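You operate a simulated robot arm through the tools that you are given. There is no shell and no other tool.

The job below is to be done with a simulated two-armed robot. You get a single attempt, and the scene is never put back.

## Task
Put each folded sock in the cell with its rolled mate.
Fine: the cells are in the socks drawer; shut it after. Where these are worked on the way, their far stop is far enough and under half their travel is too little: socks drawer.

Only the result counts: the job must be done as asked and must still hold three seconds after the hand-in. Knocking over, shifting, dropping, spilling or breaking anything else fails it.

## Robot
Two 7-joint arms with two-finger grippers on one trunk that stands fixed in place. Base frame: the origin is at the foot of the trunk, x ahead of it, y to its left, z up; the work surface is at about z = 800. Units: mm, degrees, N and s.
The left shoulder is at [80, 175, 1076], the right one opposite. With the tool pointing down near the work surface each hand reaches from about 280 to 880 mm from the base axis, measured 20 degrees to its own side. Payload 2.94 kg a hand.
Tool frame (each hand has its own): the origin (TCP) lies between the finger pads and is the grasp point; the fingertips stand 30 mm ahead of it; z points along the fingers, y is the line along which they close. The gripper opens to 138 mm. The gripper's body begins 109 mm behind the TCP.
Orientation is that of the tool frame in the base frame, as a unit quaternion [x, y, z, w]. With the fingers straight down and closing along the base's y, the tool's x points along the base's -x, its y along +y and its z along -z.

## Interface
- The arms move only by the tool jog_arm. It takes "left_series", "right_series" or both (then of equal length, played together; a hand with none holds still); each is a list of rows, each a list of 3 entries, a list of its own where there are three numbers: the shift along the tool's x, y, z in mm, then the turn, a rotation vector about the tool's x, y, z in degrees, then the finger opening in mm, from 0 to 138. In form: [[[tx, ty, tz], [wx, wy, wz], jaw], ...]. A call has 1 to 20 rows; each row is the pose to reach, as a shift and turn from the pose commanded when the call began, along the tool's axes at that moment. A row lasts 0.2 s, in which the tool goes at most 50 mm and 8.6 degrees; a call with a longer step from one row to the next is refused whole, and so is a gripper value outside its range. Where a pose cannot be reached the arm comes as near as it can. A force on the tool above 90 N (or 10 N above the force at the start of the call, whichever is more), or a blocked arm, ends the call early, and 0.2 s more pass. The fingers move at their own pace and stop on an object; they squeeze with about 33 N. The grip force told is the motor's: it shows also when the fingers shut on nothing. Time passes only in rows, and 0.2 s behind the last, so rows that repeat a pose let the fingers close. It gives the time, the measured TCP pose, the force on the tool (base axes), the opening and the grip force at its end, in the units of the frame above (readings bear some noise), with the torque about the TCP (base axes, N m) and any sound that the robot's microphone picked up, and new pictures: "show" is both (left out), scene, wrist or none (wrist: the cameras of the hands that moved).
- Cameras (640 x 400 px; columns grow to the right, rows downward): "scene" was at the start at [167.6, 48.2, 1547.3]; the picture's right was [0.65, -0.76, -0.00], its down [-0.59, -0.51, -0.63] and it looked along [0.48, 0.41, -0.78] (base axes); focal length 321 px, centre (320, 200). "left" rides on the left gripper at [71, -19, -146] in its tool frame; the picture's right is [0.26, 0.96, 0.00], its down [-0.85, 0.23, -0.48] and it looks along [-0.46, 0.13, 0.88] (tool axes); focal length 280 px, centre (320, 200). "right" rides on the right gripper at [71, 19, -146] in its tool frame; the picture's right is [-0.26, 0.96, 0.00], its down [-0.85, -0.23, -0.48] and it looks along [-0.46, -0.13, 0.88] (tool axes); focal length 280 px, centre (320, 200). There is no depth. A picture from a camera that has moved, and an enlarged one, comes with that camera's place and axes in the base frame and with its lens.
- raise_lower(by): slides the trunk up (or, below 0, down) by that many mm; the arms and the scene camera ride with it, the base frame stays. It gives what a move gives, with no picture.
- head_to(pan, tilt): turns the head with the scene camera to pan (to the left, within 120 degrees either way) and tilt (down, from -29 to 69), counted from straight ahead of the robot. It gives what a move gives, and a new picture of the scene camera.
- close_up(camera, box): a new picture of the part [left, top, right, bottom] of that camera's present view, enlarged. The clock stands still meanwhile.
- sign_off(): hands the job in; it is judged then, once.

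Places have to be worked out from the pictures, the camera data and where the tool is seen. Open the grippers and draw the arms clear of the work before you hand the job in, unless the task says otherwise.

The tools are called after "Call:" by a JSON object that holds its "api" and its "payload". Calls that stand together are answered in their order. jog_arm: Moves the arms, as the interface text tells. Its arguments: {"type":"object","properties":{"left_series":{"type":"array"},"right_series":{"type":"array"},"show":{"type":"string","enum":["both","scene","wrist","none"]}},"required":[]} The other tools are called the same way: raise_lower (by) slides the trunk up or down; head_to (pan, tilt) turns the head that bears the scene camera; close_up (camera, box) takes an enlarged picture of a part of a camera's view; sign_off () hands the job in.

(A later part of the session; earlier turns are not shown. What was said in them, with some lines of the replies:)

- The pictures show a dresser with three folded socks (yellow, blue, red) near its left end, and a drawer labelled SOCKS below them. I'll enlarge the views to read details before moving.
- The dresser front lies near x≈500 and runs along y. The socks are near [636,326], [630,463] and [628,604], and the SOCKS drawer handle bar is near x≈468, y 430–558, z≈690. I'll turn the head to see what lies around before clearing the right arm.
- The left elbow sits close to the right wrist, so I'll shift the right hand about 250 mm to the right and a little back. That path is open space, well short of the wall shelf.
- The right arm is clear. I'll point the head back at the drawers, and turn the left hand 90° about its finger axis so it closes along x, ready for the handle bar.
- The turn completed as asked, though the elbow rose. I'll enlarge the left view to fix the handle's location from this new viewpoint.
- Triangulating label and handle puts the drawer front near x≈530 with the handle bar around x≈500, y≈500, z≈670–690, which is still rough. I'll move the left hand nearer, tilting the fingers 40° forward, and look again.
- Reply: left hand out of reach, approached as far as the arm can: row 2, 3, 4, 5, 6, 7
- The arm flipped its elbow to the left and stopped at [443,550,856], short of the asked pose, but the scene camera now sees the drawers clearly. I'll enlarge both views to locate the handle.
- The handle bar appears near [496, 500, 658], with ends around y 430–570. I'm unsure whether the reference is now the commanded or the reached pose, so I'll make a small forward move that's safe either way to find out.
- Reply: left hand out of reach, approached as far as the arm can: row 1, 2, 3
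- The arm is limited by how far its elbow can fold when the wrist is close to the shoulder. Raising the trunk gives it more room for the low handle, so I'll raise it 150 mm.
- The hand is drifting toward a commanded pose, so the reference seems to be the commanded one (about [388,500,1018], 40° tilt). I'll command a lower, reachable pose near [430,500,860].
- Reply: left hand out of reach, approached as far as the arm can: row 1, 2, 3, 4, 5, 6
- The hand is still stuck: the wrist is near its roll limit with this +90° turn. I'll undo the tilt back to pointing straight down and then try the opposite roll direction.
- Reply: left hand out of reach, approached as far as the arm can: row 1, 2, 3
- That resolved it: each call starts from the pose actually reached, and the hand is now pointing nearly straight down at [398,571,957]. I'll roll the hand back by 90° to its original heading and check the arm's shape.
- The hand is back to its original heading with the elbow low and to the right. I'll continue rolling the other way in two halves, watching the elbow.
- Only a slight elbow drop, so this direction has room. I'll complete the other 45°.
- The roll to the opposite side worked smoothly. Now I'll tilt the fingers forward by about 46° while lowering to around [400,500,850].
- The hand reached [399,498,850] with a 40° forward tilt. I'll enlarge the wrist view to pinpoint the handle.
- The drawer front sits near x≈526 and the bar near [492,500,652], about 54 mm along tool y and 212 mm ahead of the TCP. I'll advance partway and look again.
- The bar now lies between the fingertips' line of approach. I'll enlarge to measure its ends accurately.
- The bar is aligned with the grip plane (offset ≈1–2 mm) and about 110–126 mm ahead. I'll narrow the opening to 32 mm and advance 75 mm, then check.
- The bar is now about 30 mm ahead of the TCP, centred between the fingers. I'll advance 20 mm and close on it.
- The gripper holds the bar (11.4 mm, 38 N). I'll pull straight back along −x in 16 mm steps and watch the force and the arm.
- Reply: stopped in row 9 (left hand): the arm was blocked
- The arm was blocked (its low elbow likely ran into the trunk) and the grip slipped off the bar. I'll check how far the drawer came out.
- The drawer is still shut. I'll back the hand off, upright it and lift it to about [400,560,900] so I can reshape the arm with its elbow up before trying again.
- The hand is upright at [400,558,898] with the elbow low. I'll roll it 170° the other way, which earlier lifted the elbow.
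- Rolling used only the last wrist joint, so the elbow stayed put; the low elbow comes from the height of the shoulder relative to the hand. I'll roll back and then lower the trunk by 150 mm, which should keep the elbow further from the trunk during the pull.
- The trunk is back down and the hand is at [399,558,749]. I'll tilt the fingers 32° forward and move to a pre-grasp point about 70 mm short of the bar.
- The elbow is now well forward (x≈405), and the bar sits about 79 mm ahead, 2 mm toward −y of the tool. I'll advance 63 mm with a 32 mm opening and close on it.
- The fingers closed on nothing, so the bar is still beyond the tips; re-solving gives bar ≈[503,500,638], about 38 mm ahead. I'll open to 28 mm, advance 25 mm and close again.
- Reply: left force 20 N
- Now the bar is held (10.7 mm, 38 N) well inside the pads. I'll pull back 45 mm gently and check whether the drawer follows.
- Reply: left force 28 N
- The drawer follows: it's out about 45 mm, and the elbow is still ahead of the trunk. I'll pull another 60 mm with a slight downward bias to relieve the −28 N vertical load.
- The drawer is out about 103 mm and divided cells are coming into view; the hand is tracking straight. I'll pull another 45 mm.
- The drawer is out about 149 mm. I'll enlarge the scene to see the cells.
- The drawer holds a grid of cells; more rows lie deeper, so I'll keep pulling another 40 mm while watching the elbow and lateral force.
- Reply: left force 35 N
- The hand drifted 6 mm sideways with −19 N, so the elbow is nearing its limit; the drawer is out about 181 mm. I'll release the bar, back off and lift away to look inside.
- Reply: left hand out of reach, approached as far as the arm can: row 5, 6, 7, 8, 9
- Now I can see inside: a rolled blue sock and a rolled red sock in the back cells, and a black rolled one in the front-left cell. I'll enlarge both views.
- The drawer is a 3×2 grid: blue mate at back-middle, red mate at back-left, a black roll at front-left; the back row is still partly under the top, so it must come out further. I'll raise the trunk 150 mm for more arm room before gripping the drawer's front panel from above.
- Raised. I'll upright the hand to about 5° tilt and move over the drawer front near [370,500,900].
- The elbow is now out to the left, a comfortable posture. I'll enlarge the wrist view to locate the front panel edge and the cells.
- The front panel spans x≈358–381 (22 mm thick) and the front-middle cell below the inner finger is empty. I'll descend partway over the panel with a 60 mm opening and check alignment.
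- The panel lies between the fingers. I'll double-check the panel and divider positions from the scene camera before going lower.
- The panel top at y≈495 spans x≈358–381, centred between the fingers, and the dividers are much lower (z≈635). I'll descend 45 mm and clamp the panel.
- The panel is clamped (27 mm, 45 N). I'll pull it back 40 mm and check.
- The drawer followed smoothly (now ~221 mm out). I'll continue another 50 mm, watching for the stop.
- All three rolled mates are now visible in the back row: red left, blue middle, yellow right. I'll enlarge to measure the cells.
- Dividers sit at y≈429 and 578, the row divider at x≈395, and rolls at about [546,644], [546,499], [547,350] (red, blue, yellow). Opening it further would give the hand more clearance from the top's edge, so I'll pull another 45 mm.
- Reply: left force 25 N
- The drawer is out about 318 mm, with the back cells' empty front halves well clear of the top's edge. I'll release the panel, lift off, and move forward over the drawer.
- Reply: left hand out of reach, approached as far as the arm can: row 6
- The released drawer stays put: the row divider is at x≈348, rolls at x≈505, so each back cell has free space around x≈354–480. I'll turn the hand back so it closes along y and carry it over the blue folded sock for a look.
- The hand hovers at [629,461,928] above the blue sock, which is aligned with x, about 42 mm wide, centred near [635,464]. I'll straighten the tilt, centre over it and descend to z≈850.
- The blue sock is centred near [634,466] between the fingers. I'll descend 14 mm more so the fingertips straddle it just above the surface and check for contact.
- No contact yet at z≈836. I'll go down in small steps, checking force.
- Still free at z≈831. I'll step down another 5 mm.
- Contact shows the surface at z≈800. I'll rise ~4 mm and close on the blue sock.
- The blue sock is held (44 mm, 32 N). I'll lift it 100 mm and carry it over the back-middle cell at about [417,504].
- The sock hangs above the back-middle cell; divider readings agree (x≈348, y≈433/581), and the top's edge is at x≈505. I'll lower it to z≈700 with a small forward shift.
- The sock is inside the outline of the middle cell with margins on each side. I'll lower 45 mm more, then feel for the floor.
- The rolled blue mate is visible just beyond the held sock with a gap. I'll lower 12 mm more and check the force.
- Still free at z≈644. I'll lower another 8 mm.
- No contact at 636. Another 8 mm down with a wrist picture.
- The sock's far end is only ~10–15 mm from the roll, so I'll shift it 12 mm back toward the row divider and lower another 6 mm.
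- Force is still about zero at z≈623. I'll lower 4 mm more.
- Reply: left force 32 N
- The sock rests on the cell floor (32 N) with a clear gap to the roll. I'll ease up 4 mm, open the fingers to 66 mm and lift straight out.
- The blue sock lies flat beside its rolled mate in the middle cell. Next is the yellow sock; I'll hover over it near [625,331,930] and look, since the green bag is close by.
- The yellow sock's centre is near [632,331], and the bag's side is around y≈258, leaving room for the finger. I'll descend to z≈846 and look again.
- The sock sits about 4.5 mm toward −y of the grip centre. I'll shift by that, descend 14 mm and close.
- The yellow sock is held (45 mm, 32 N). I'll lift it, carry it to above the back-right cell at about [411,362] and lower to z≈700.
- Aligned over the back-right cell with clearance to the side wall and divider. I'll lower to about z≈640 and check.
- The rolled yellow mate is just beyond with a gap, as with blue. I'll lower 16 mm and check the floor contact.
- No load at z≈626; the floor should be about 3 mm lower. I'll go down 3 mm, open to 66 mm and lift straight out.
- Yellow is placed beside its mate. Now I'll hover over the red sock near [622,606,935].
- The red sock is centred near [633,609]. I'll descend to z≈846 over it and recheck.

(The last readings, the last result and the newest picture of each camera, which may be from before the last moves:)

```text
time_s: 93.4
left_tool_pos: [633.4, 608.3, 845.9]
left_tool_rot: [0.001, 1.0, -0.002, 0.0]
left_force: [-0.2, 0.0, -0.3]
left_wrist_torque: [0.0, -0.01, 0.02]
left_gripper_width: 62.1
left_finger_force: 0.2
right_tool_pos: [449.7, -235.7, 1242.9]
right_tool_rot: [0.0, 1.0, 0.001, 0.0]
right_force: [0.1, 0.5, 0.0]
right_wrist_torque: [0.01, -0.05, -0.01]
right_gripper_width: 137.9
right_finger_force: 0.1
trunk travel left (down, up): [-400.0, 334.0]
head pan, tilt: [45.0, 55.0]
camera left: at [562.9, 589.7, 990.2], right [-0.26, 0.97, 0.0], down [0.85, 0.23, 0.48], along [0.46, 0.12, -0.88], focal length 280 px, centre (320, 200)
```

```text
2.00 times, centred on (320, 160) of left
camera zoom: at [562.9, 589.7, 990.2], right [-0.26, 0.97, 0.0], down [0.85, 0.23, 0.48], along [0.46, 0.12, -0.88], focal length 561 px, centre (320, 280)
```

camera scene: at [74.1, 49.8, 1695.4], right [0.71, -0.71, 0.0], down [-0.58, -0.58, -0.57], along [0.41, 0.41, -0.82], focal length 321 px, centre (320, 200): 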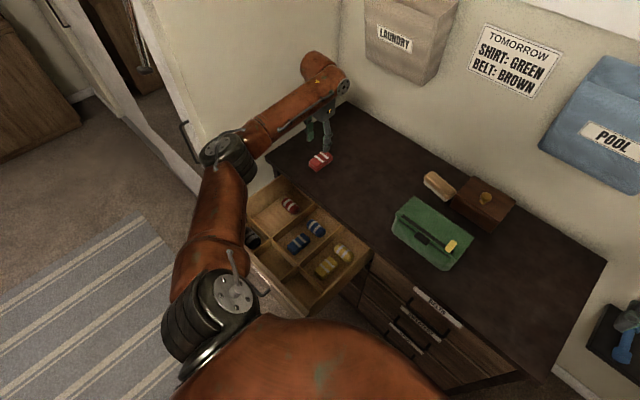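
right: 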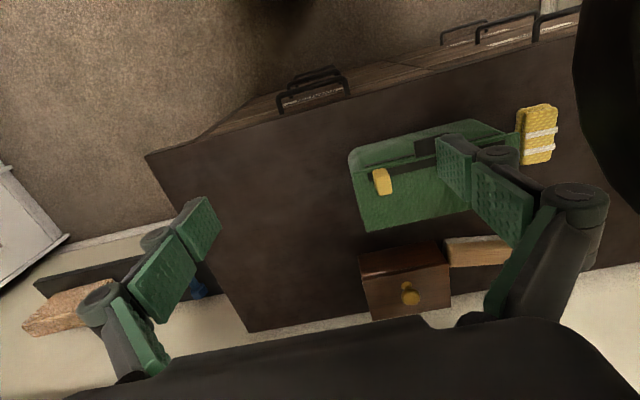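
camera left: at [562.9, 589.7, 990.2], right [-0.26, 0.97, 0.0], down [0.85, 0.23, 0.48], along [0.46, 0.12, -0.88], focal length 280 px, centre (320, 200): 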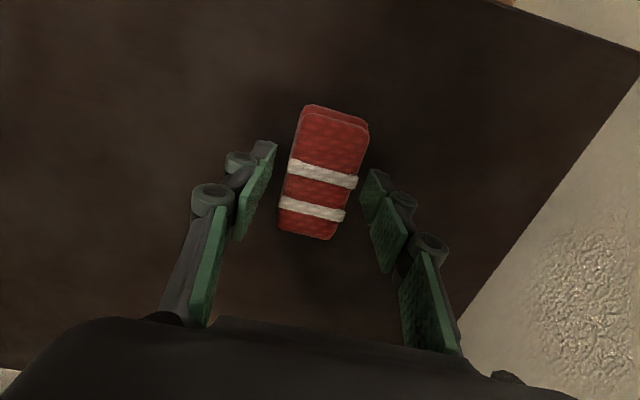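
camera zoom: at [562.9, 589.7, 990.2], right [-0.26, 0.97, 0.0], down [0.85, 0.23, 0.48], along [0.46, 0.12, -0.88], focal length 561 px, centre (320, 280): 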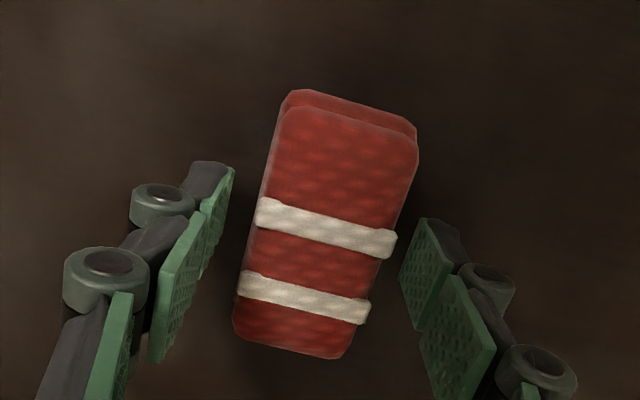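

Well centred. I'll descend 15 mm and close on the red sock.

Call:
{"api": "jog_arm", "payload": {"left_series": [[[0, 0.5, 8], [0, 0, 0], 62], [[0, 0.5, 15], [0, 0, 0], 62], [[0, 0.5, 15], [0, 0, 0], 40], [[0, 0.5, 15], [0, 0, 0], 20], [[0, 0.5, 15], [0, 0, 0], 10], [[0, 0.5, 15], [0, 0, 0], 10]], "show": "wrist"}}

```text
time_s: 94.8
left_tool_pos: [633.2, 608.8, 829.6]
left_tool_rot: [0.002, 1.0, -0.001, 0.0]
left_force: [-0.6, -0.3, 0.6]
left_wrist_torque: [-0.02, 0.01, -0.04]
left_gripper_width: 44.4
left_finger_force: 32.5
right_tool_pos: [449.2, -238.5, 1241.5]
right_tool_rot: [0.001, 1.0, 0.001, -0.002]
right_force: [0.1, -0.9, -0.3]
right_wrist_torque: [0.02, 0.03, 0.02]
right_gripper_width: 138.0
right_finger_force: 0.0
trunk travel left (down, up): [-400.0, 334.0]
head pan, tilt: [45.0, 55.0]
camera left: at [563.7, 590.1, 974.7], right [-0.26, 0.97, 0.0], down [0.85, 0.23, 0.47], along [0.46, 0.12, -0.88], focal length 280 px, centre (320, 200)
```

left: 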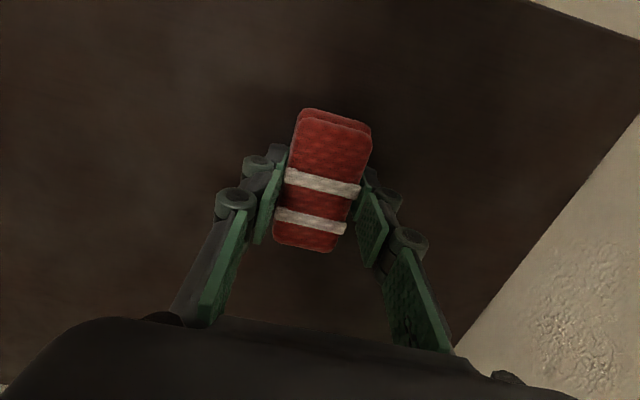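

The red sock is held (44 mm, 32 N). I'll lift it, carry it over the back-left cell at about [411,648] and lower to z≈700.

Call:
{"api": "jog_arm", "payload": {"left_series": [[[0, 0, -25], [0, 0, 0], 10], [[0, 0, -60], [0, 0, 0], 10], [[0, 0, -95], [0, 0, 0], 10], [[37, 7, -100], [0, 0, 0], 10], [[74, 13, -100], [0, 0, 0], 10], [[111, 20, -100], [0, 0, 0], 10], [[148, 26, -100], [0, 0, 0], 10], [[185, 33, -100], [0, 0, 0], 10], [[222, 39, -100], [0, 0, 0], 10], [[222, 39, -70], [0, 0, 0], 10], [[222, 39, -30], [0, 0, 0], 10], [[222, 39, 10], [0, 0, 0], 10], [[222, 39, 50], [0, 0, 0], 10], [[222, 39, 90], [0, 0, 0], 10], [[222, 39, 130], [0, 0, 0], 10], [[222, 39, 130], [0, 0, 0], 10]]}}

```text
time_s: 98.2
left_tool_pos: [412.0, 647.7, 700.1]
left_tool_rot: [0.001, 1.0, -0.002, 0.0]
left_force: [-0.2, -0.3, -0.3]
left_wrist_torque: [0.02, -0.03, 0.01]
left_gripper_width: 44.6
left_finger_force: 33.1
right_tool_pos: [448.5, -237.1, 1241.1]
right_tool_rot: [0.0, 1.0, 0.001, 0.001]
right_force: [-1.1, -0.1, -0.4]
right_wrist_torque: [0.04, -0.01, -0.04]
right_gripper_width: 138.3
right_finger_force: 0.1
trunk travel left (down, up): [-400.0, 334.0]
head pan, tilt: [45.0, 55.0]
camera scene: at [74.7, 49.4, 1695.4], right [0.71, -0.71, 0.0], down [-0.58, -0.58, -0.57], along [0.41, 0.41, -0.82], focal length 321 px, centre (320, 200)
camera left: at [341.8, 629.8, 844.2], right [-0.26, 0.97, 0.0], down [0.85, 0.23, 0.48], along [0.46, 0.12, -0.88], focal length 280 px, centre (320, 200)
```

scene: 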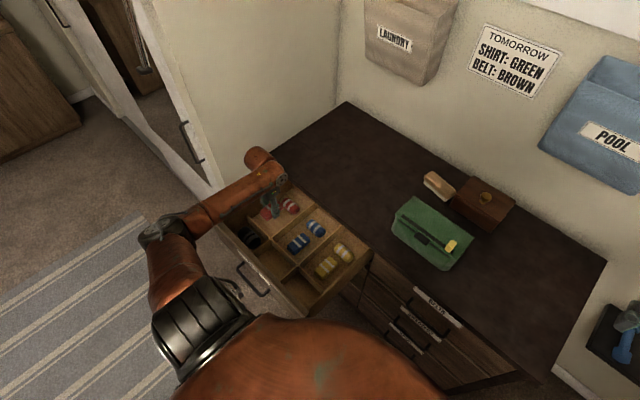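
left: 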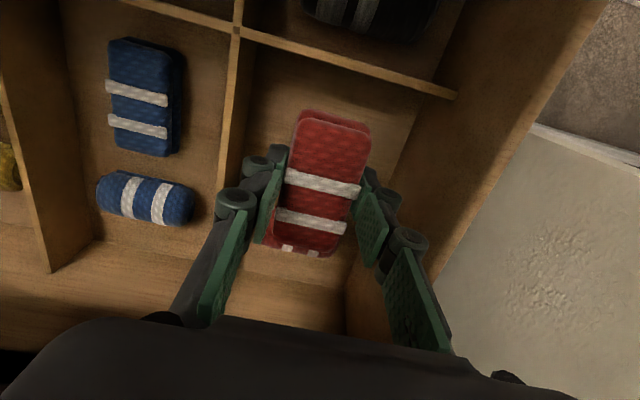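

Lined up in the back-left cell. I'll lower to z≈642 and check.

Call:
{"api": "jog_arm", "payload": {"left_series": [[[0, 0, 20], [0, 0, 0], 10], [[0, 0, 40], [0, 0, 0], 10], [[0, 0, 58], [0, 0, 0], 10], [[0, 0, 58], [0, 0, 0], 10]], "show": "wrist"}}

```text
time_s: 99.2
left_tool_pos: [411.3, 648.2, 642.2]
left_tool_rot: [0.001, 1.0, -0.001, 0.0]
left_force: [0.8, 0.5, 0.2]
left_wrist_torque: [-0.02, 0.0, -0.01]
left_gripper_width: 44.7
left_finger_force: 33.2
right_tool_pos: [450.3, -236.7, 1241.7]
right_tool_rot: [0.001, 1.0, 0.0, -0.001]
right_force: [0.2, 0.6, 0.3]
right_wrist_torque: [0.0, -0.03, -0.03]
right_gripper_width: 138.2
right_finger_force: 0.0
trunk travel left (down, up): [-400.0, 334.0]
head pan, tilt: [45.0, 55.0]
camera left: at [341.2, 629.4, 786.3], right [-0.26, 0.97, 0.0], down [0.85, 0.23, 0.47], along [0.46, 0.12, -0.88], focal length 280 px, centre (320, 200)
```

left: 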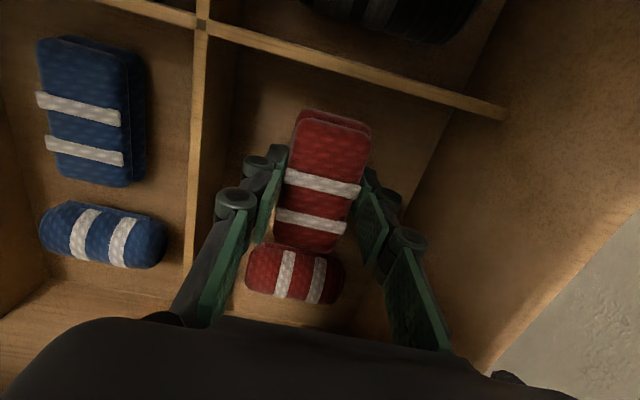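

The rolled red mate is just beyond. I'll lower to the floor (~19 mm) with a 3 mm back shift, open and lift out.

Call:
{"api": "jog_arm", "payload": {"left_series": [[[1, 0, 6], [0, 0, 0], 10], [[3, 0, 12], [0, 0, 0], 10], [[3, 0, 16], [0, 0, 0], 10], [[3, 0, 19], [0, 0, 0], 10], [[3, 0, 19], [0, 0, 0], 50], [[3, 0, 19], [0, 0, 0], 66], [[3, 0, 18], [0, 0, 0], 66], [[3, 0, -20], [0, 0, 0], 66], [[3, 0, -60], [0, 0, 0], 66], [[3, 0, -100], [0, 0, 0], 66], [[3, 0, -140], [0, 0, 0], 66], [[3, 0, -180], [0, 0, 0], 66], [[3, 0, -220], [0, 0, 0], 66], [[3, 0, -260], [0, 0, 0], 66], [[3, 0, -280], [0, 0, 0], 66]]}}

```text
time_s: 102.4
left_tool_pos: [407.8, 648.4, 922.4]
left_tool_rot: [0.002, 1.0, -0.001, -0.001]
left_force: [0.0, 0.7, -1.0]
left_wrist_torque: [0.04, -0.03, -0.01]
left_gripper_width: 66.5
left_finger_force: 0.1
right_tool_pos: [448.7, -235.4, 1242.5]
right_tool_rot: [0.001, 1.0, 0.0, -0.001]
right_force: [0.5, -0.7, 0.8]
right_wrist_torque: [-0.01, 0.0, 0.0]
right_gripper_width: 137.9
right_finger_force: 0.1
trunk travel left (down, up): [-400.0, 334.0]
head pan, tilt: [45.0, 55.0]
camera scene: at [74.9, 49.7, 1695.3], right [0.71, -0.71, 0.0], down [-0.58, -0.58, -0.57], along [0.41, 0.41, -0.82], focal length 321 px, centre (320, 200)
camera left: at [338.4, 630.0, 1067.1], right [-0.26, 0.97, 0.0], down [0.85, 0.23, 0.47], along [0.46, 0.12, -0.88], focal length 280 px, centre (320, 200)
```

scene: 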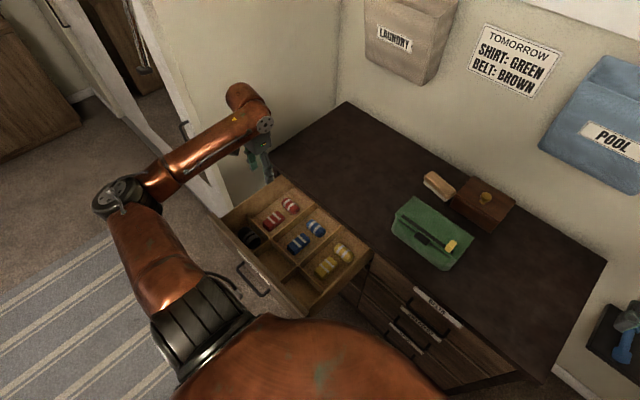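
left: 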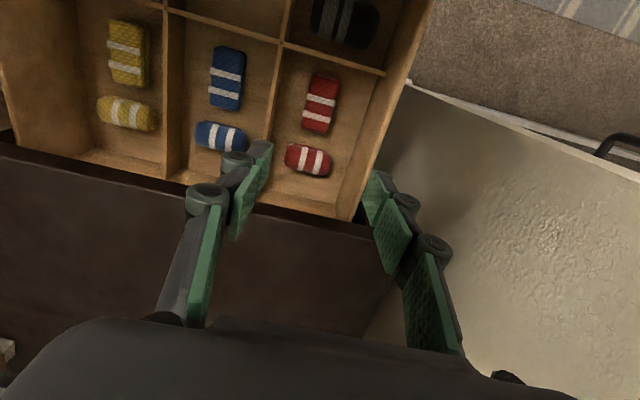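

All three folded socks lie beside their rolled mates. Now I'll shut the drawer: first raise the trunk 100 mm for room, then bring the closed fingers down in front of the drawer's front panel.

Call:
{"api": "raise_lower", "payload": {"by": 100}}

Call:
{"api": "jog_arm", "payload": {"left_series": [[[27, -18, 20], [0, 0, 0], 40], [[54, -36, 40], [0, 0, 0], 20], [[82, -54, 60], [0, 0, 0], 0], [[109, -72, 80], [0, 0, 0], 0], [[136, -90, 100], [0, 0, 0], 0], [[164, -109, 120], [0, 0, 0], 0], [[191, -127, 140], [0, 0, 0], 0], [[220, -145, 160], [0, 0, 0], 0], [[220, -145, 160], [0, 0, 0], 0]]}}

```text
time_s: 103.8
left_tool_pos: [408.1, 650.0, 1020.5]
left_tool_rot: [0.002, 1.0, -0.002, -0.001]
left_force: [0.7, 0.0, -0.9]
left_wrist_torque: [-0.03, 0.0, 0.01]
left_gripper_width: 66.2
left_finger_force: 0.0
right_tool_pos: [451.8, -235.4, 1341.6]
right_tool_rot: [0.001, 1.0, 0.0, 0.0]
right_force: [1.0, -0.2, 1.0]
right_wrist_torque: [-0.01, 0.02, -0.02]
right_gripper_width: 138.2
right_finger_force: 0.0
trunk travel left (down, up): [-500.0, 234.0]
head pan, tilt: [45.0, 55.0]
```

```text
time_s: 105.8
left_tool_pos: [189.3, 502.9, 862.3]
left_tool_rot: [0.002, 1.0, -0.002, 0.0]
left_force: [0.2, -0.1, 0.1]
left_wrist_torque: [-0.06, 0.01, -0.01]
left_gripper_width: 0.0
left_finger_force: 28.4
right_tool_pos: [451.0, -235.8, 1341.6]
right_tool_rot: [0.002, 1.0, 0.001, -0.001]
right_force: [0.5, 0.1, 1.0]
right_wrist_torque: [-0.02, 0.02, 0.03]
right_gripper_width: 137.9
right_finger_force: 0.0
trunk travel left (down, up): [-500.0, 234.0]
head pan, tilt: [45.0, 55.0]
camera scene: at [46.9, 50.0, 1795.2], right [0.71, -0.71, 0.0], down [-0.58, -0.58, -0.57], along [0.41, 0.41, -0.82], focal length 321 px, centre (320, 200)
camera left: at [118.7, 485.2, 1006.5], right [-0.26, 0.97, 0.0], down [0.85, 0.23, 0.48], along [0.46, 0.12, -0.88], focal length 280 px, centre (320, 200)
```

scene: 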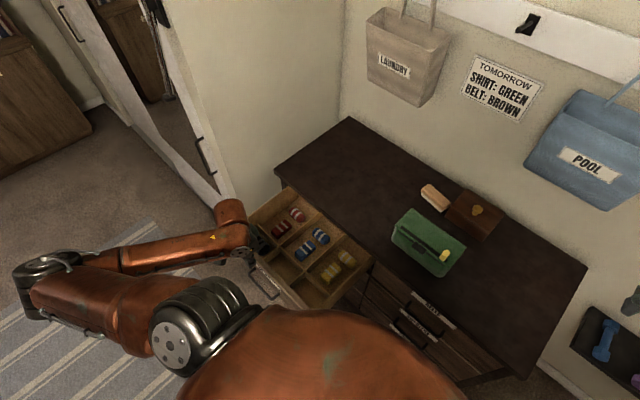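
left: 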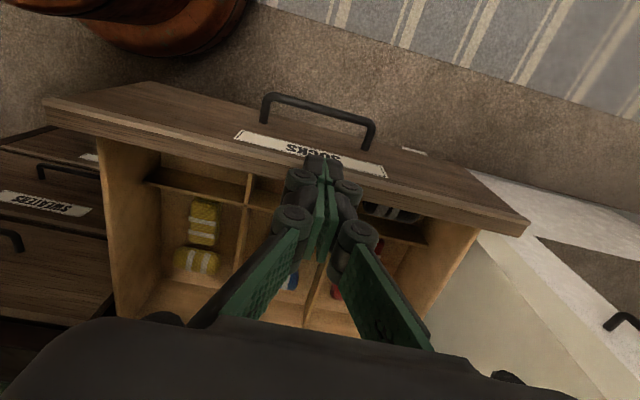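

The closed fingers are just in front of the panel (face at x≈221, top at z≈740–750). I'll lower them to z≈720 so the tips stay above the handle bar.

Call:
{"api": "jog_arm", "payload": {"left_series": [[[0, 0, 36], [0, 0, 0], 0], [[0, 0, 72], [0, 0, 0], 0], [[0, 0, 108], [0, 0, 0], 0], [[0, 0, 140], [0, 0, 0], 0], [[0, 0, 140], [0, 0, 0], 0]]}}

```text
time_s: 107.0
left_tool_pos: [187.3, 503.0, 721.5]
left_tool_rot: [0.002, 1.0, -0.002, 0.0]
left_force: [-0.5, 0.0, -0.4]
left_wrist_torque: [0.0, -0.05, 0.02]
left_gripper_width: 0.1
left_finger_force: 28.1
right_tool_pos: [449.7, -236.3, 1342.4]
right_tool_rot: [-0.001, 1.0, 0.001, 0.001]
right_force: [0.7, -0.1, 0.4]
right_wrist_torque: [0.02, -0.03, 0.01]
right_gripper_width: 138.0
right_finger_force: 0.0
trunk travel left (down, up): [-500.0, 234.0]
head pan, tilt: [45.0, 55.0]
camera scene: at [45.5, 49.2, 1795.3], right [0.71, -0.71, 0.0], down [-0.58, -0.58, -0.57], along [0.41, 0.41, -0.82], focal length 321 px, centre (320, 200)
camera left: at [117.1, 484.8, 866.1], right [-0.26, 0.97, 0.0], down [0.85, 0.23, 0.48], along [0.46, 0.12, -0.88], focal length 280 px, centre (320, 200)
```

scene: 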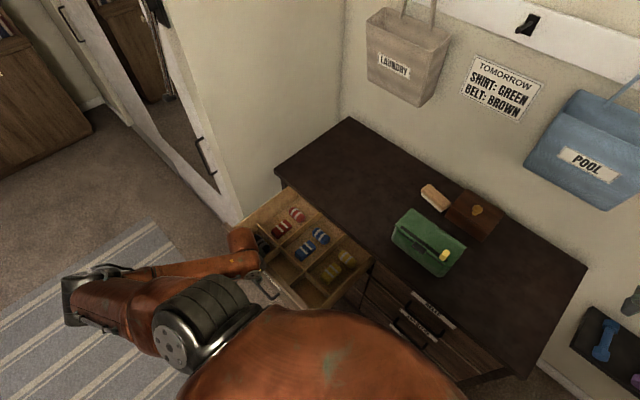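
left: 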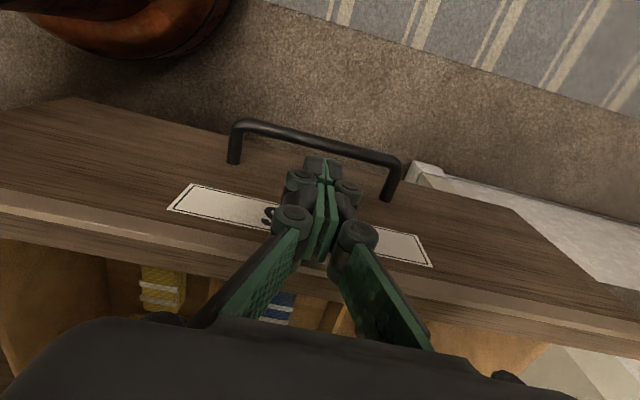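

Fingers sit in front of the face, above the bar. I'll push forward slowly: gentle first contact, then about 45 mm/s.

Call:
{"api": "jog_arm", "payload": {"left_series": [[[-5, 0, 0], [0, 0, 0], 0], [[-10, 0, 0], [0, 0, 0], 0], [[-15, 0, 0], [0, 0, 0], 0], [[-19, 0, 0], [0, 0, 0], 0], [[-23, 0, 0], [0, 0, 0], 0], [[-28, 0, 0], [0, 0, 0], 0], [[-34, 0, 0], [0, 0, 0], 0], [[-42, 0, 0], [0, 0, 0], 0], [[-51, 0, 0], [0, 0, 0], 0], [[-60, 0, 0], [0, 0, 0], 0], [[-69, 0, 0], [0, 0, 0], 0], [[-78, 0, 0], [0, 0, 0], 0], [[-87, 0, 0], [0, 0, 0], 0], [[-96, 0, 0], [0, 0, 0], 0], [[-105, 0, 0], [0, 0, 0], 0], [[-114, 0, 0], [0, 0, 0], 0], [[-123, 0, 0], [0, 0, 0], 0], [[-131, 0, 0], [0, 0, 0], 0], [[-137, 0, 0], [0, 0, 0], 0], [[-140, 0, 0], [0, 0, 0], 0]]}}

```text
time_s: 111.2
left_tool_pos: [328.9, 502.8, 721.7]
left_tool_rot: [0.002, 1.0, -0.001, 0.0]
left_force: [-0.5, 1.0, -0.2]
left_wrist_torque: [-0.02, 0.0, 0.01]
left_gripper_width: 0.0
left_finger_force: 28.1
right_tool_pos: [448.9, -235.3, 1342.1]
right_tool_rot: [0.001, 1.0, 0.001, -0.001]
right_force: [-0.7, -0.2, 0.3]
right_wrist_torque: [-0.01, 0.02, 0.0]
right_gripper_width: 138.2
right_finger_force: 0.1
trunk travel left (down, up): [-500.0, 234.0]
head pan, tilt: [45.0, 55.0]
camera scene: at [45.9, 49.6, 1795.2], right [0.71, -0.71, 0.0], down [-0.58, -0.58, -0.57], along [0.41, 0.41, -0.82], focal length 321 px, centre (320, 200)
camera left: at [258.3, 484.5, 867.0], right [-0.26, 0.97, 0.0], down [0.85, 0.23, 0.48], along [0.46, 0.12, -0.88], focal length 280 px, centre (320, 200)
```

scene: 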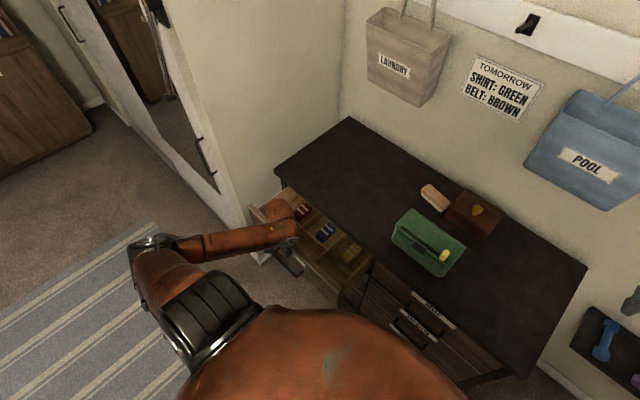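
left: 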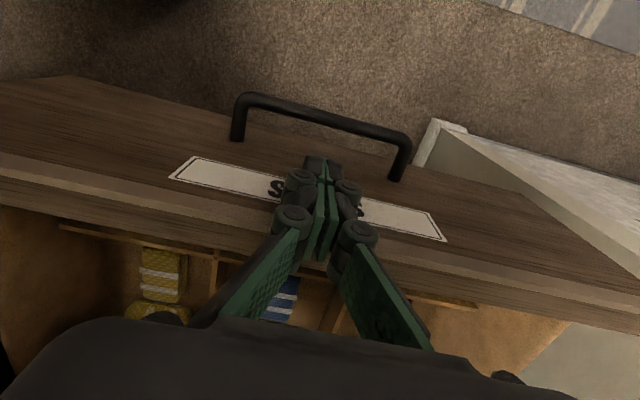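

The drawer is sliding in smoothly. I'll push another 95 mm, stopping before the fingers near the top's overhang.

Call:
{"api": "jog_arm", "payload": {"left_series": [[[-4, 0, 0], [0, 0, 0], 0], [[-10, 0, 0], [0, 0, 0], 0], [[-18, 0, 0], [0, 0, 0], 0], [[-27, 0, 0], [0, 0, 0], 0], [[-36, 0, 0], [0, 0, 0], 0], [[-45, 0, 0], [0, 0, 0], 0], [[-54, 0, 0], [0, 0, 0], 0], [[-63, 0, 0], [0, 0, 0], 0], [[-72, 0, 0], [0, 0, 0], 0], [[-81, 0, 0], [0, 0, 0], 0], [[-88, 0, 0], [0, 0, 0], 0], [[-92, 0, 0], [0, 0, 0], 0], [[-94, 0, 0], [0, 0, 0], 0]]}}

```text
time_s: 114.0
left_tool_pos: [422.9, 501.7, 723.1]
left_tool_rot: [0.002, 1.0, -0.002, 0.0]
left_force: [-1.1, -0.2, 0.1]
left_wrist_torque: [0.05, -0.01, -0.03]
left_gripper_width: 0.3
left_finger_force: 28.1
right_tool_pos: [449.4, -236.1, 1340.9]
right_tool_rot: [0.001, 1.0, 0.001, -0.001]
right_force: [-0.1, 0.2, -0.9]
right_wrist_torque: [-0.01, 0.01, -0.01]
right_gripper_width: 137.8
right_finger_force: 0.0
trunk travel left (down, up): [-500.0, 234.0]
head pan, tilt: [45.0, 55.0]
camera scene: at [45.8, 49.6, 1795.2], right [0.71, -0.71, 0.0], down [-0.58, -0.58, -0.57], along [0.41, 0.41, -0.82], focal length 321 px, centre (320, 200)
camera left: at [352.0, 483.9, 867.2], right [-0.26, 0.97, 0.0], down [0.85, 0.23, 0.47], along [0.46, 0.12, -0.88], focal length 280 px, centre (320, 200)
```

scene: 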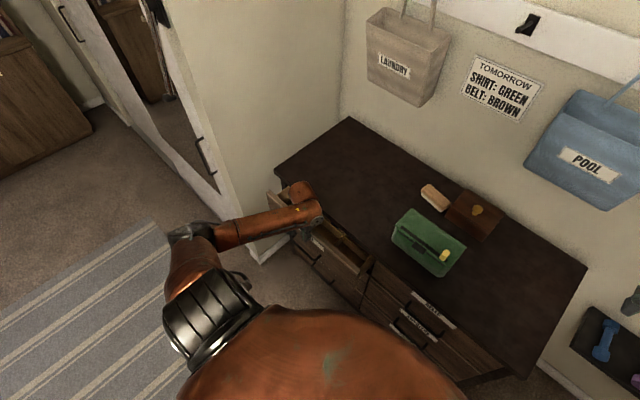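
left: 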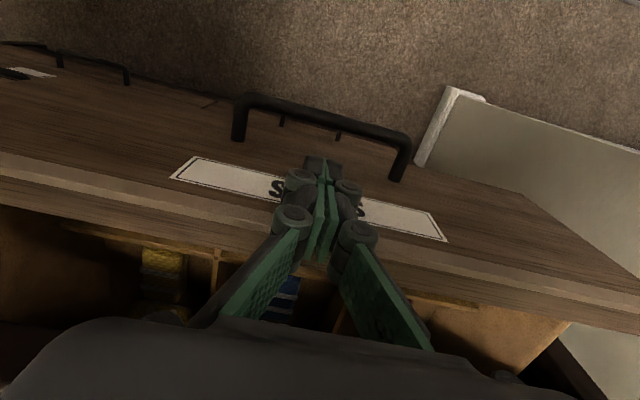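

About 100 mm remain, and vertical fingers would hit the overhanging top. I'll back off and tilt the closed fingers 45° forward so the tips can push beneath the overhang.

Call:
{"api": "jog_arm", "payload": {"left_series": [[[20, 0, 0], [0, 0, 0], 0], [[36, 0, 2], [0, -7.5, 0], 0], [[40, 0, 4], [0, -15, 0], 0], [[40, 0, 6], [0, -22.5, 0], 0], [[40, 0, 7], [0, -30, 0], 0], [[40, 0, 7], [0, -37.5, 0], 0], [[40, 0, 7], [0, -45, 0], 0], [[40, 0, 7], [0, -45, 0], 0]]}}

```text
time_s: 115.8
left_tool_pos: [381.9, 502.3, 716.5]
left_tool_rot: [0.0, 0.923, -0.002, 0.384]
left_force: [-0.1, -0.2, 0.3]
left_wrist_torque: [0.01, 0.01, -0.02]
left_gripper_width: 0.3
left_finger_force: 28.3
right_tool_pos: [449.6, -237.2, 1342.7]
right_tool_rot: [0.0, 1.0, 0.001, -0.001]
right_force: [-0.2, 0.3, 0.1]
right_wrist_torque: [-0.02, 0.03, 0.0]
right_gripper_width: 137.7
right_finger_force: 0.0
trunk travel left (down, up): [-500.0, 234.0]
head pan, tilt: [45.0, 55.0]
camera scene: at [46.4, 49.7, 1795.2], right [0.71, -0.71, 0.0], down [-0.58, -0.58, -0.57], along [0.41, 0.41, -0.82], focal length 321 px, centre (320, 200)
camera left: at [229.8, 484.1, 767.2], right [-0.18, 0.97, -0.19], down [0.26, 0.23, 0.94], along [0.95, 0.12, -0.3], focal length 280 px, centre (320, 200)
```

scene: 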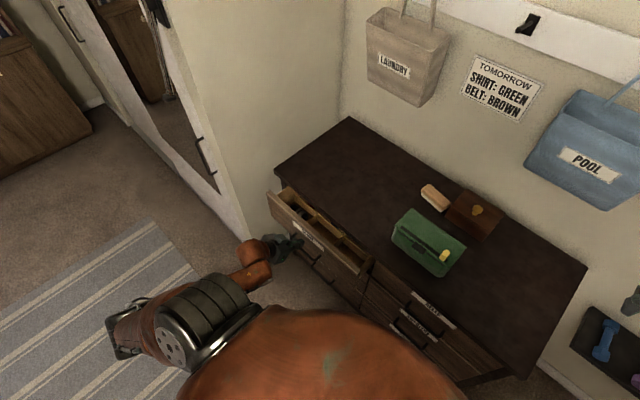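
left: 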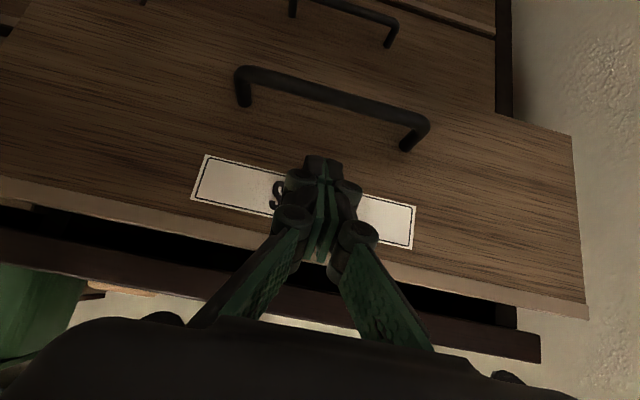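

The tips now face the drawer front between label and handle. I'll push forward ~112 mm at a slow pace.

Call:
{"api": "jog_arm", "payload": {"left_series": [[[-5, 0, 5], [0, 0, 0], 0], [[-10, 0, 10], [0, 0, 0], 0], [[-14, 0, 14], [0, 0, 0], 0], [[-18, 0, 18], [0, 0, 0], 0], [[-22, 0, 22], [0, 0, 0], 0], [[-27, 0, 27], [0, 0, 0], 0], [[-32, 0, 32], [0, 0, 0], 0], [[-37, 0, 37], [0, 0, 0], 0], [[-42, 0, 42], [0, 0, 0], 0], [[-47, 0, 47], [0, 0, 0], 0], [[-52, 0, 52], [0, 0, 0], 0], [[-57, 0, 57], [0, 0, 0], 0], [[-62, 0, 62], [0, 0, 0], 0], [[-67, 0, 67], [0, 0, 0], 0], [[-72, 0, 72], [0, 0, 0], 0], [[-76, 0, 76], [0, 0, 0], 0], [[-79, 0, 79], [0, 0, 0], 0]]}}

```text
time_s: 119.3
left_tool_pos: [494.5, 500.9, 716.1]
left_tool_rot: [0.001, 0.924, -0.002, 0.382]
left_force: [-0.8, -0.3, -0.3]
left_wrist_torque: [0.0, 0.03, -0.01]
left_gripper_width: 0.0
left_finger_force: 28.6
right_tool_pos: [449.4, -235.8, 1342.1]
right_tool_rot: [0.001, 1.0, 0.001, -0.001]
right_force: [0.0, 0.1, 0.0]
right_wrist_torque: [0.0, 0.04, -0.01]
right_gripper_width: 138.2
right_finger_force: 0.1
trunk travel left (down, up): [-500.0, 234.0]
head pan, tilt: [45.0, 55.0]
camera scene: at [46.1, 49.6, 1795.2], right [0.71, -0.71, 0.0], down [-0.58, -0.58, -0.57], along [0.41, 0.41, -0.82], focal length 321 px, centre (320, 200)
camera left: at [342.2, 483.7, 767.2], right [-0.18, 0.97, -0.19], down [0.26, 0.23, 0.94], along [0.95, 0.12, -0.3], focal length 280 px, centre (320, 200)
```

scene: 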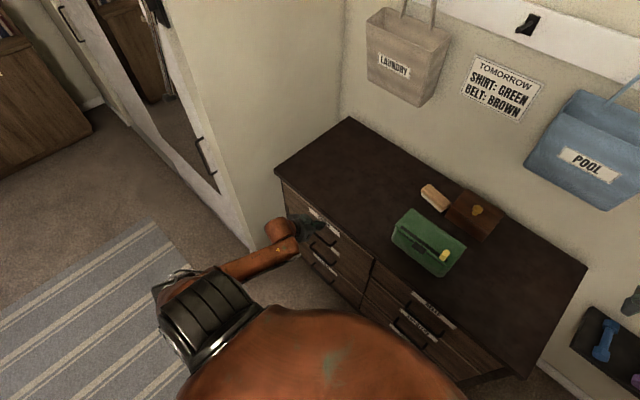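
left: 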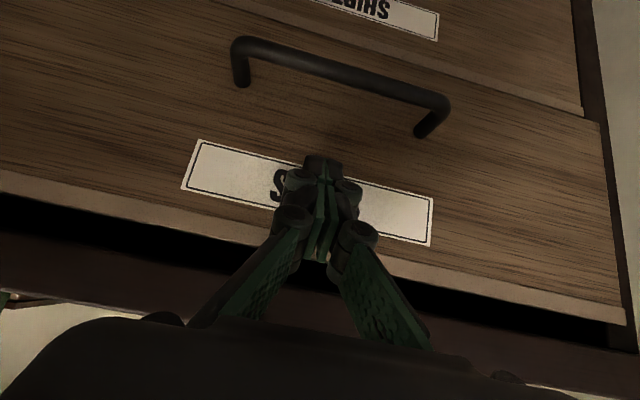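

Nearly shut: the contact corner is at x≈524 and the closed face was ~539. I'll continue in fine steps until it seats.

Call:
{"api": "jog_arm", "payload": {"left_series": [[[-2, 0, 2], [0, 0, 0], 0], [[-4, 0, 4], [0, 0, 0], 0], [[-6, 0, 6], [0, 0, 0], 0], [[-8, 0, 8], [0, 0, 0], 0], [[-10, 0, 10], [0, 0, 0], 0], [[-11, 0, 11], [0, 0, 0], 0]], "show": "wrist"}}

```text
time_s: 120.8
left_tool_pos: [507.6, 500.9, 715.4]
left_tool_rot: [0.001, 0.924, -0.002, 0.383]
left_force: [-9.3, -1.6, 4.6]
left_wrist_torque: [-0.02, 0.0, -0.04]
left_gripper_width: 5.9
left_finger_force: 28.2
right_tool_pos: [448.7, -236.6, 1341.9]
right_tool_rot: [0.0, 1.0, 0.001, 0.0]
right_force: [-0.2, -0.9, 0.3]
right_wrist_torque: [0.02, 0.0, 0.04]
right_gripper_width: 138.0
right_finger_force: 0.0
trunk travel left (down, up): [-500.0, 234.0]
head pan, tilt: [45.0, 55.0]
camera left: at [355.8, 483.2, 767.3], right [-0.18, 0.96, -0.19], down [0.27, 0.23, 0.94], along [0.95, 0.12, -0.3], focal length 280 px, centre (320, 200)
```

left: 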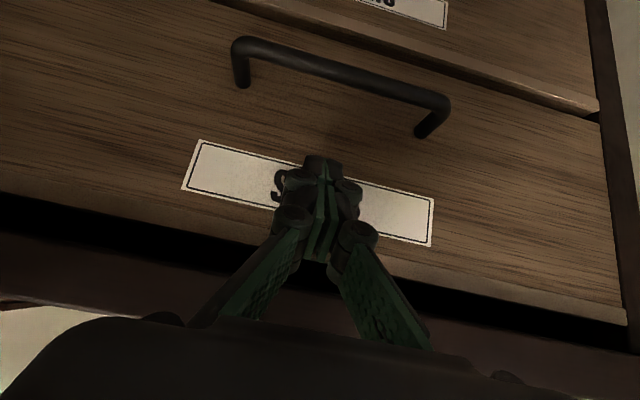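

Force of −9 N starts to show at TCP x≈508. I'll push a few millimetres more to see if it's seated.

Call:
{"api": "jog_arm", "payload": {"left_series": [[[-2, 0, 2], [0, 0, 0], 0], [[-4, 0, 4], [0, 0, 0], 0], [[-6, 0, 6], [0, 0, 0], 0], [[-6, 0, 6], [0, 0, 0], 0]]}}

Call:
{"api": "close_up", "payload": {"camera": "scene", "box": [240, 170, 460, 360]}}

```text
time_s: 121.8
left_tool_pos: [508.5, 500.9, 714.1]
left_tool_rot: [0.001, 0.925, -0.001, 0.379]
left_force: [-65.4, -6.0, 25.3]
left_wrist_torque: [-0.16, 0.02, -0.18]
left_gripper_width: 6.0
left_finger_force: 28.0
right_tool_pos: [442.9, -238.3, 1344.2]
right_tool_rot: [0.001, 1.0, 0.002, 0.002]
right_force: [0.0, -0.2, 0.5]
right_wrist_torque: [0.0, -0.01, -0.02]
right_gripper_width: 137.8
right_finger_force: 0.0
trunk travel left (down, up): [-500.0, 234.0]
head pan, tilt: [45.0, 55.0]
camera scene: at [36.1, 46.4, 1795.7], right [0.71, -0.71, 0.0], down [-0.58, -0.58, -0.58], along [0.41, 0.41, -0.82], focal length 321 px, centre (320, 200)
camera left: at [356.6, 483.1, 767.0], right [-0.19, 0.96, -0.19], down [0.27, 0.23, 0.93], along [0.94, 0.12, -0.3], focal length 280 px, centre (320, 200)
```

scene: 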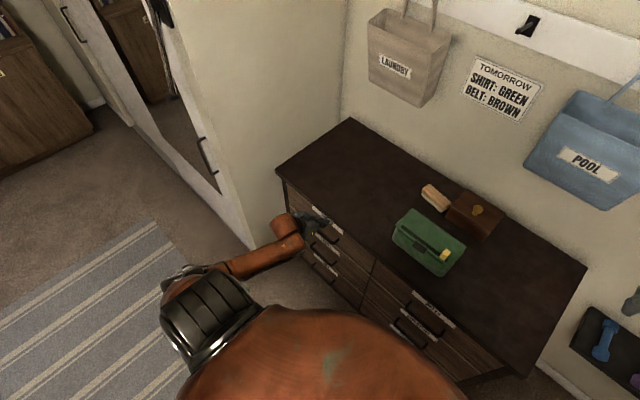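
left: 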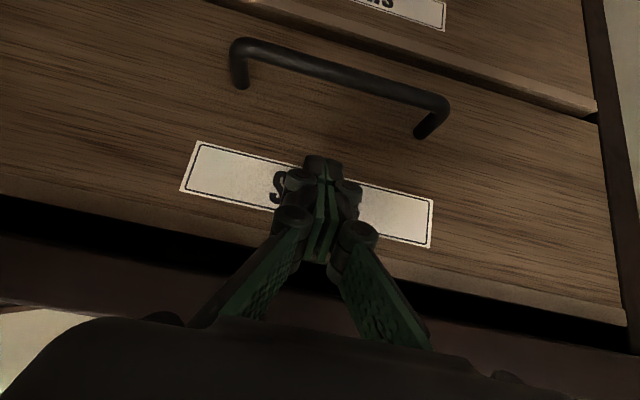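

```text
2.11 times, centred on (350, 265) of scene
camera zoom: at [36.1, 46.4, 1795.7], right [0.71, -0.71, 0.0], down [-0.58, -0.58, -0.58], along [0.41, 0.41, -0.82], focal length 675 px, centre (257, 63)
```

zoom: 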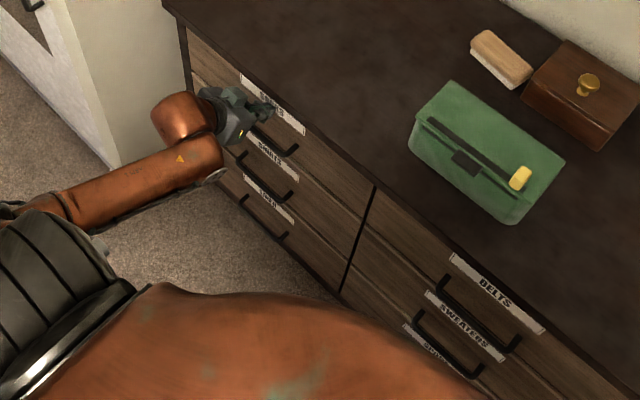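

The push reached 65 N with under 1 mm of travel, so the drawer is seated shut. I'll back the hand straight off and check that the drawer stays closed.

Call:
{"api": "jog_arm", "payload": {"left_series": [[[4, 0, -4], [0, 0, 0], 0], [[10, 0, -10], [0, 0, 0], 0], [[25, 0, -25], [0, 0, 0], 0], [[45, 0, -45], [0, 0, 0], 0], [[65, 0, -65], [0, 0, 0], 0], [[80, 0, -80], [0, 0, 0], 0], [[80, 0, -80], [0, 0, 0], 0]]}}

Call:
{"api": "close_up", "payload": {"camera": "left", "box": [0, 0, 640, 330]}}

```text
time_s: 123.3
left_tool_pos: [406.1, 501.9, 717.0]
left_tool_rot: [0.001, 0.924, -0.002, 0.383]
left_force: [-0.1, 0.3, -0.8]
left_wrist_torque: [0.0, -0.03, -0.01]
left_gripper_width: 0.1
left_finger_force: 29.1
right_tool_pos: [449.0, -236.2, 1341.2]
right_tool_rot: [0.001, 1.0, 0.001, 0.0]
right_force: [-0.5, -0.2, 0.1]
right_wrist_torque: [0.0, -0.04, 0.0]
right_gripper_width: 137.9
right_finger_force: 0.0
trunk travel left (down, up): [-500.0, 234.0]
head pan, tilt: [45.0, 55.0]
camera scene: at [46.3, 49.3, 1795.2], right [0.71, -0.71, 0.0], down [-0.58, -0.58, -0.57], along [0.41, 0.41, -0.82], focal length 321 px, centre (320, 200)
camera left: at [253.2, 484.4, 767.3], right [-0.18, 0.97, -0.19], down [0.26, 0.23, 0.94], along [0.95, 0.12, -0.3], focal length 280 px, centre (320, 200)
```

scene: 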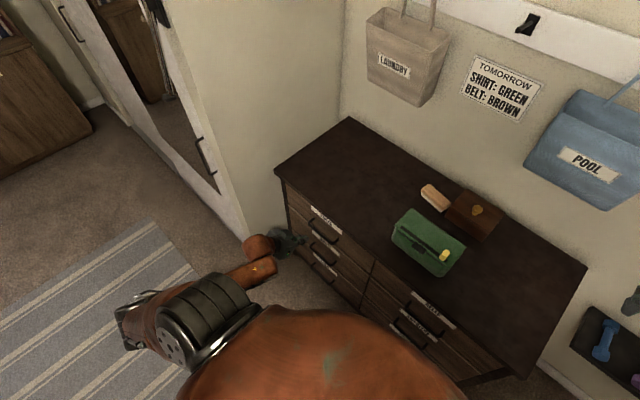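
left: 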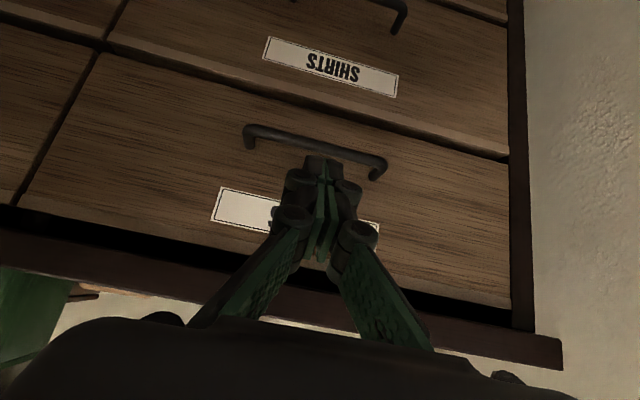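

```text
1.00 times, centred on (320, 165) of left (not enlarged: the box is as wide or as high as the picture)
camera zoom: at [253.2, 484.4, 767.3], right [-0.18, 0.97, -0.19], down [0.26, 0.23, 0.94], along [0.95, 0.12, -0.3], focal length 280 px, centre (320, 235)
```

zoom: 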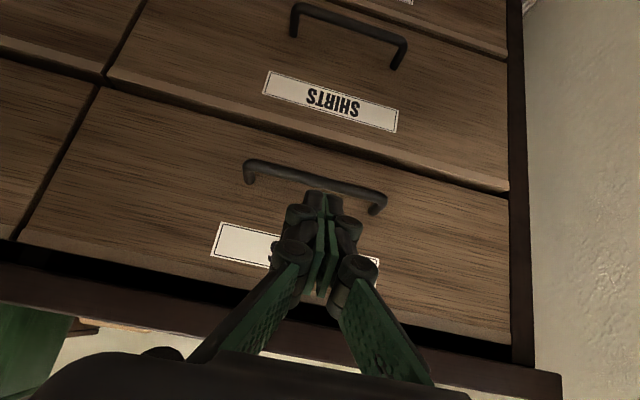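

The drawer sits flush with its neighbours. I'll open the gripper and draw the left arm up and away to about [330,500,950].

Call:
{"api": "jog_arm", "payload": {"left_series": [[[-5, 0, -40], [0, 0, 0], 20], [[-30, 0, -75], [0, 7.5, 0], 50], [[-50, 0, -105], [0, 15, 0], 80], [[-70, 0, -135], [0, 22.5, 0], 110], [[-85, 0, -165], [0, 30, 0], 130], [[-100, 0, -195], [0, 37.5, 0], 138], [[-112, 0, -218], [0, 45, 0], 138], [[-112, 0, -218], [0, 45, 0], 138]]}}

Call:
{"api": "close_up", "payload": {"camera": "scene", "box": [240, 100, 560, 360]}}

```text
time_s: 125.2
left_tool_pos: [329.6, 503.4, 948.7]
left_tool_rot: [0.002, 1.0, -0.002, 0.0]
left_force: [0.2, 0.4, -0.7]
left_wrist_torque: [0.0, 0.01, 0.02]
left_gripper_width: 137.8
left_finger_force: 0.0
right_tool_pos: [449.5, -236.4, 1341.9]
right_tool_rot: [0.0, 1.0, 0.002, 0.0]
right_force: [-0.1, 0.0, -0.2]
right_wrist_torque: [-0.03, -0.05, 0.02]
right_gripper_width: 138.0
right_finger_force: 0.2
trunk travel left (down, up): [-500.0, 234.0]
head pan, tilt: [45.0, 55.0]
camera scene: at [44.7, 50.1, 1795.2], right [0.71, -0.71, 0.0], down [-0.58, -0.58, -0.57], along [0.41, 0.41, -0.82], focal length 321 px, centre (320, 200)
camera left: at [259.4, 484.9, 1093.4], right [-0.26, 0.97, 0.0], down [0.85, 0.23, 0.47], along [0.46, 0.12, -0.88], focal length 280 px, centre (320, 200)
```

scene: 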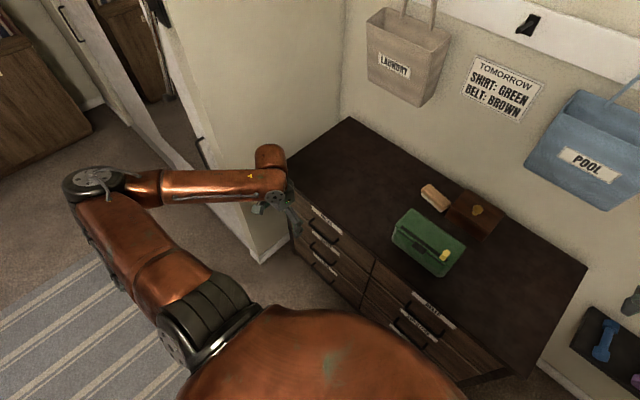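
left: 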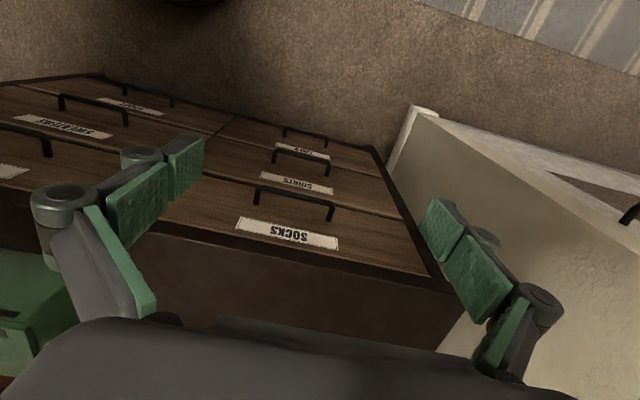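

```text
1.54 times, centred on (400, 230) of scene
camera zoom: at [44.7, 50.1, 1795.2], right [0.71, -0.71, 0.0], down [-0.58, -0.58, -0.57], along [0.41, 0.41, -0.82], focal length 494 px, centre (197, 154)
```

zoom: 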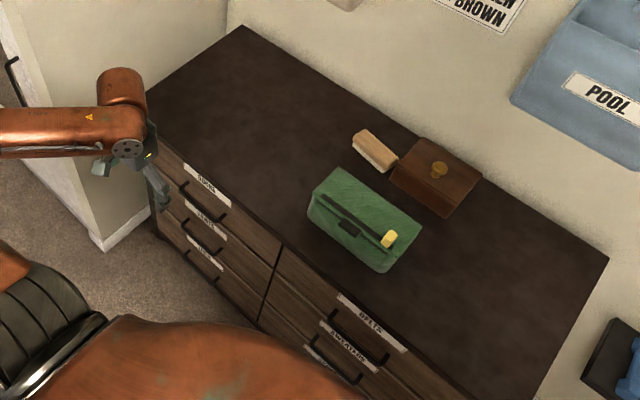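

The socks drawer is shut flush, the top's other items are where they were, both grippers are open and the arms are clear. I'm handing the job in.

Call:
{"api": "sign_off", "payload": {}}

```text
The job is handed in.
```

I put each folded sock (blue, yellow and red) in the back-row cell with its rolled mate, then shut the socks drawer and handed the job in.

- **Socks:** Before shutting the drawer, the wrist picture showed each folded sock lying flat next to its roll in the right cell. I have not looked inside since. I pushed the drawer in slowly, at about 45 mm/s or less.
- **Drawer:** I opened it about 318 mm, until the back cells were clear of the dresser top. I never met the far stop, so I don't know the full travel. On shutting, the push reached 65 N with under 1 mm of movement. After I backed the hand off, the front sat flush with the neighbouring drawers.
- **First pull:** My first grip on the handle slipped off with the drawer still closed, because the arm was blocked, probably by its elbow against the trunk. I re-gripped and pulled it out in smaller steps.
- **Everything else:** The green bag, brush and wooden box on the dresser look unmoved in the last pictures. The black roll in the drawer's front-left cell was never touched. Both grippers are open and both arms are clear of the dresser.
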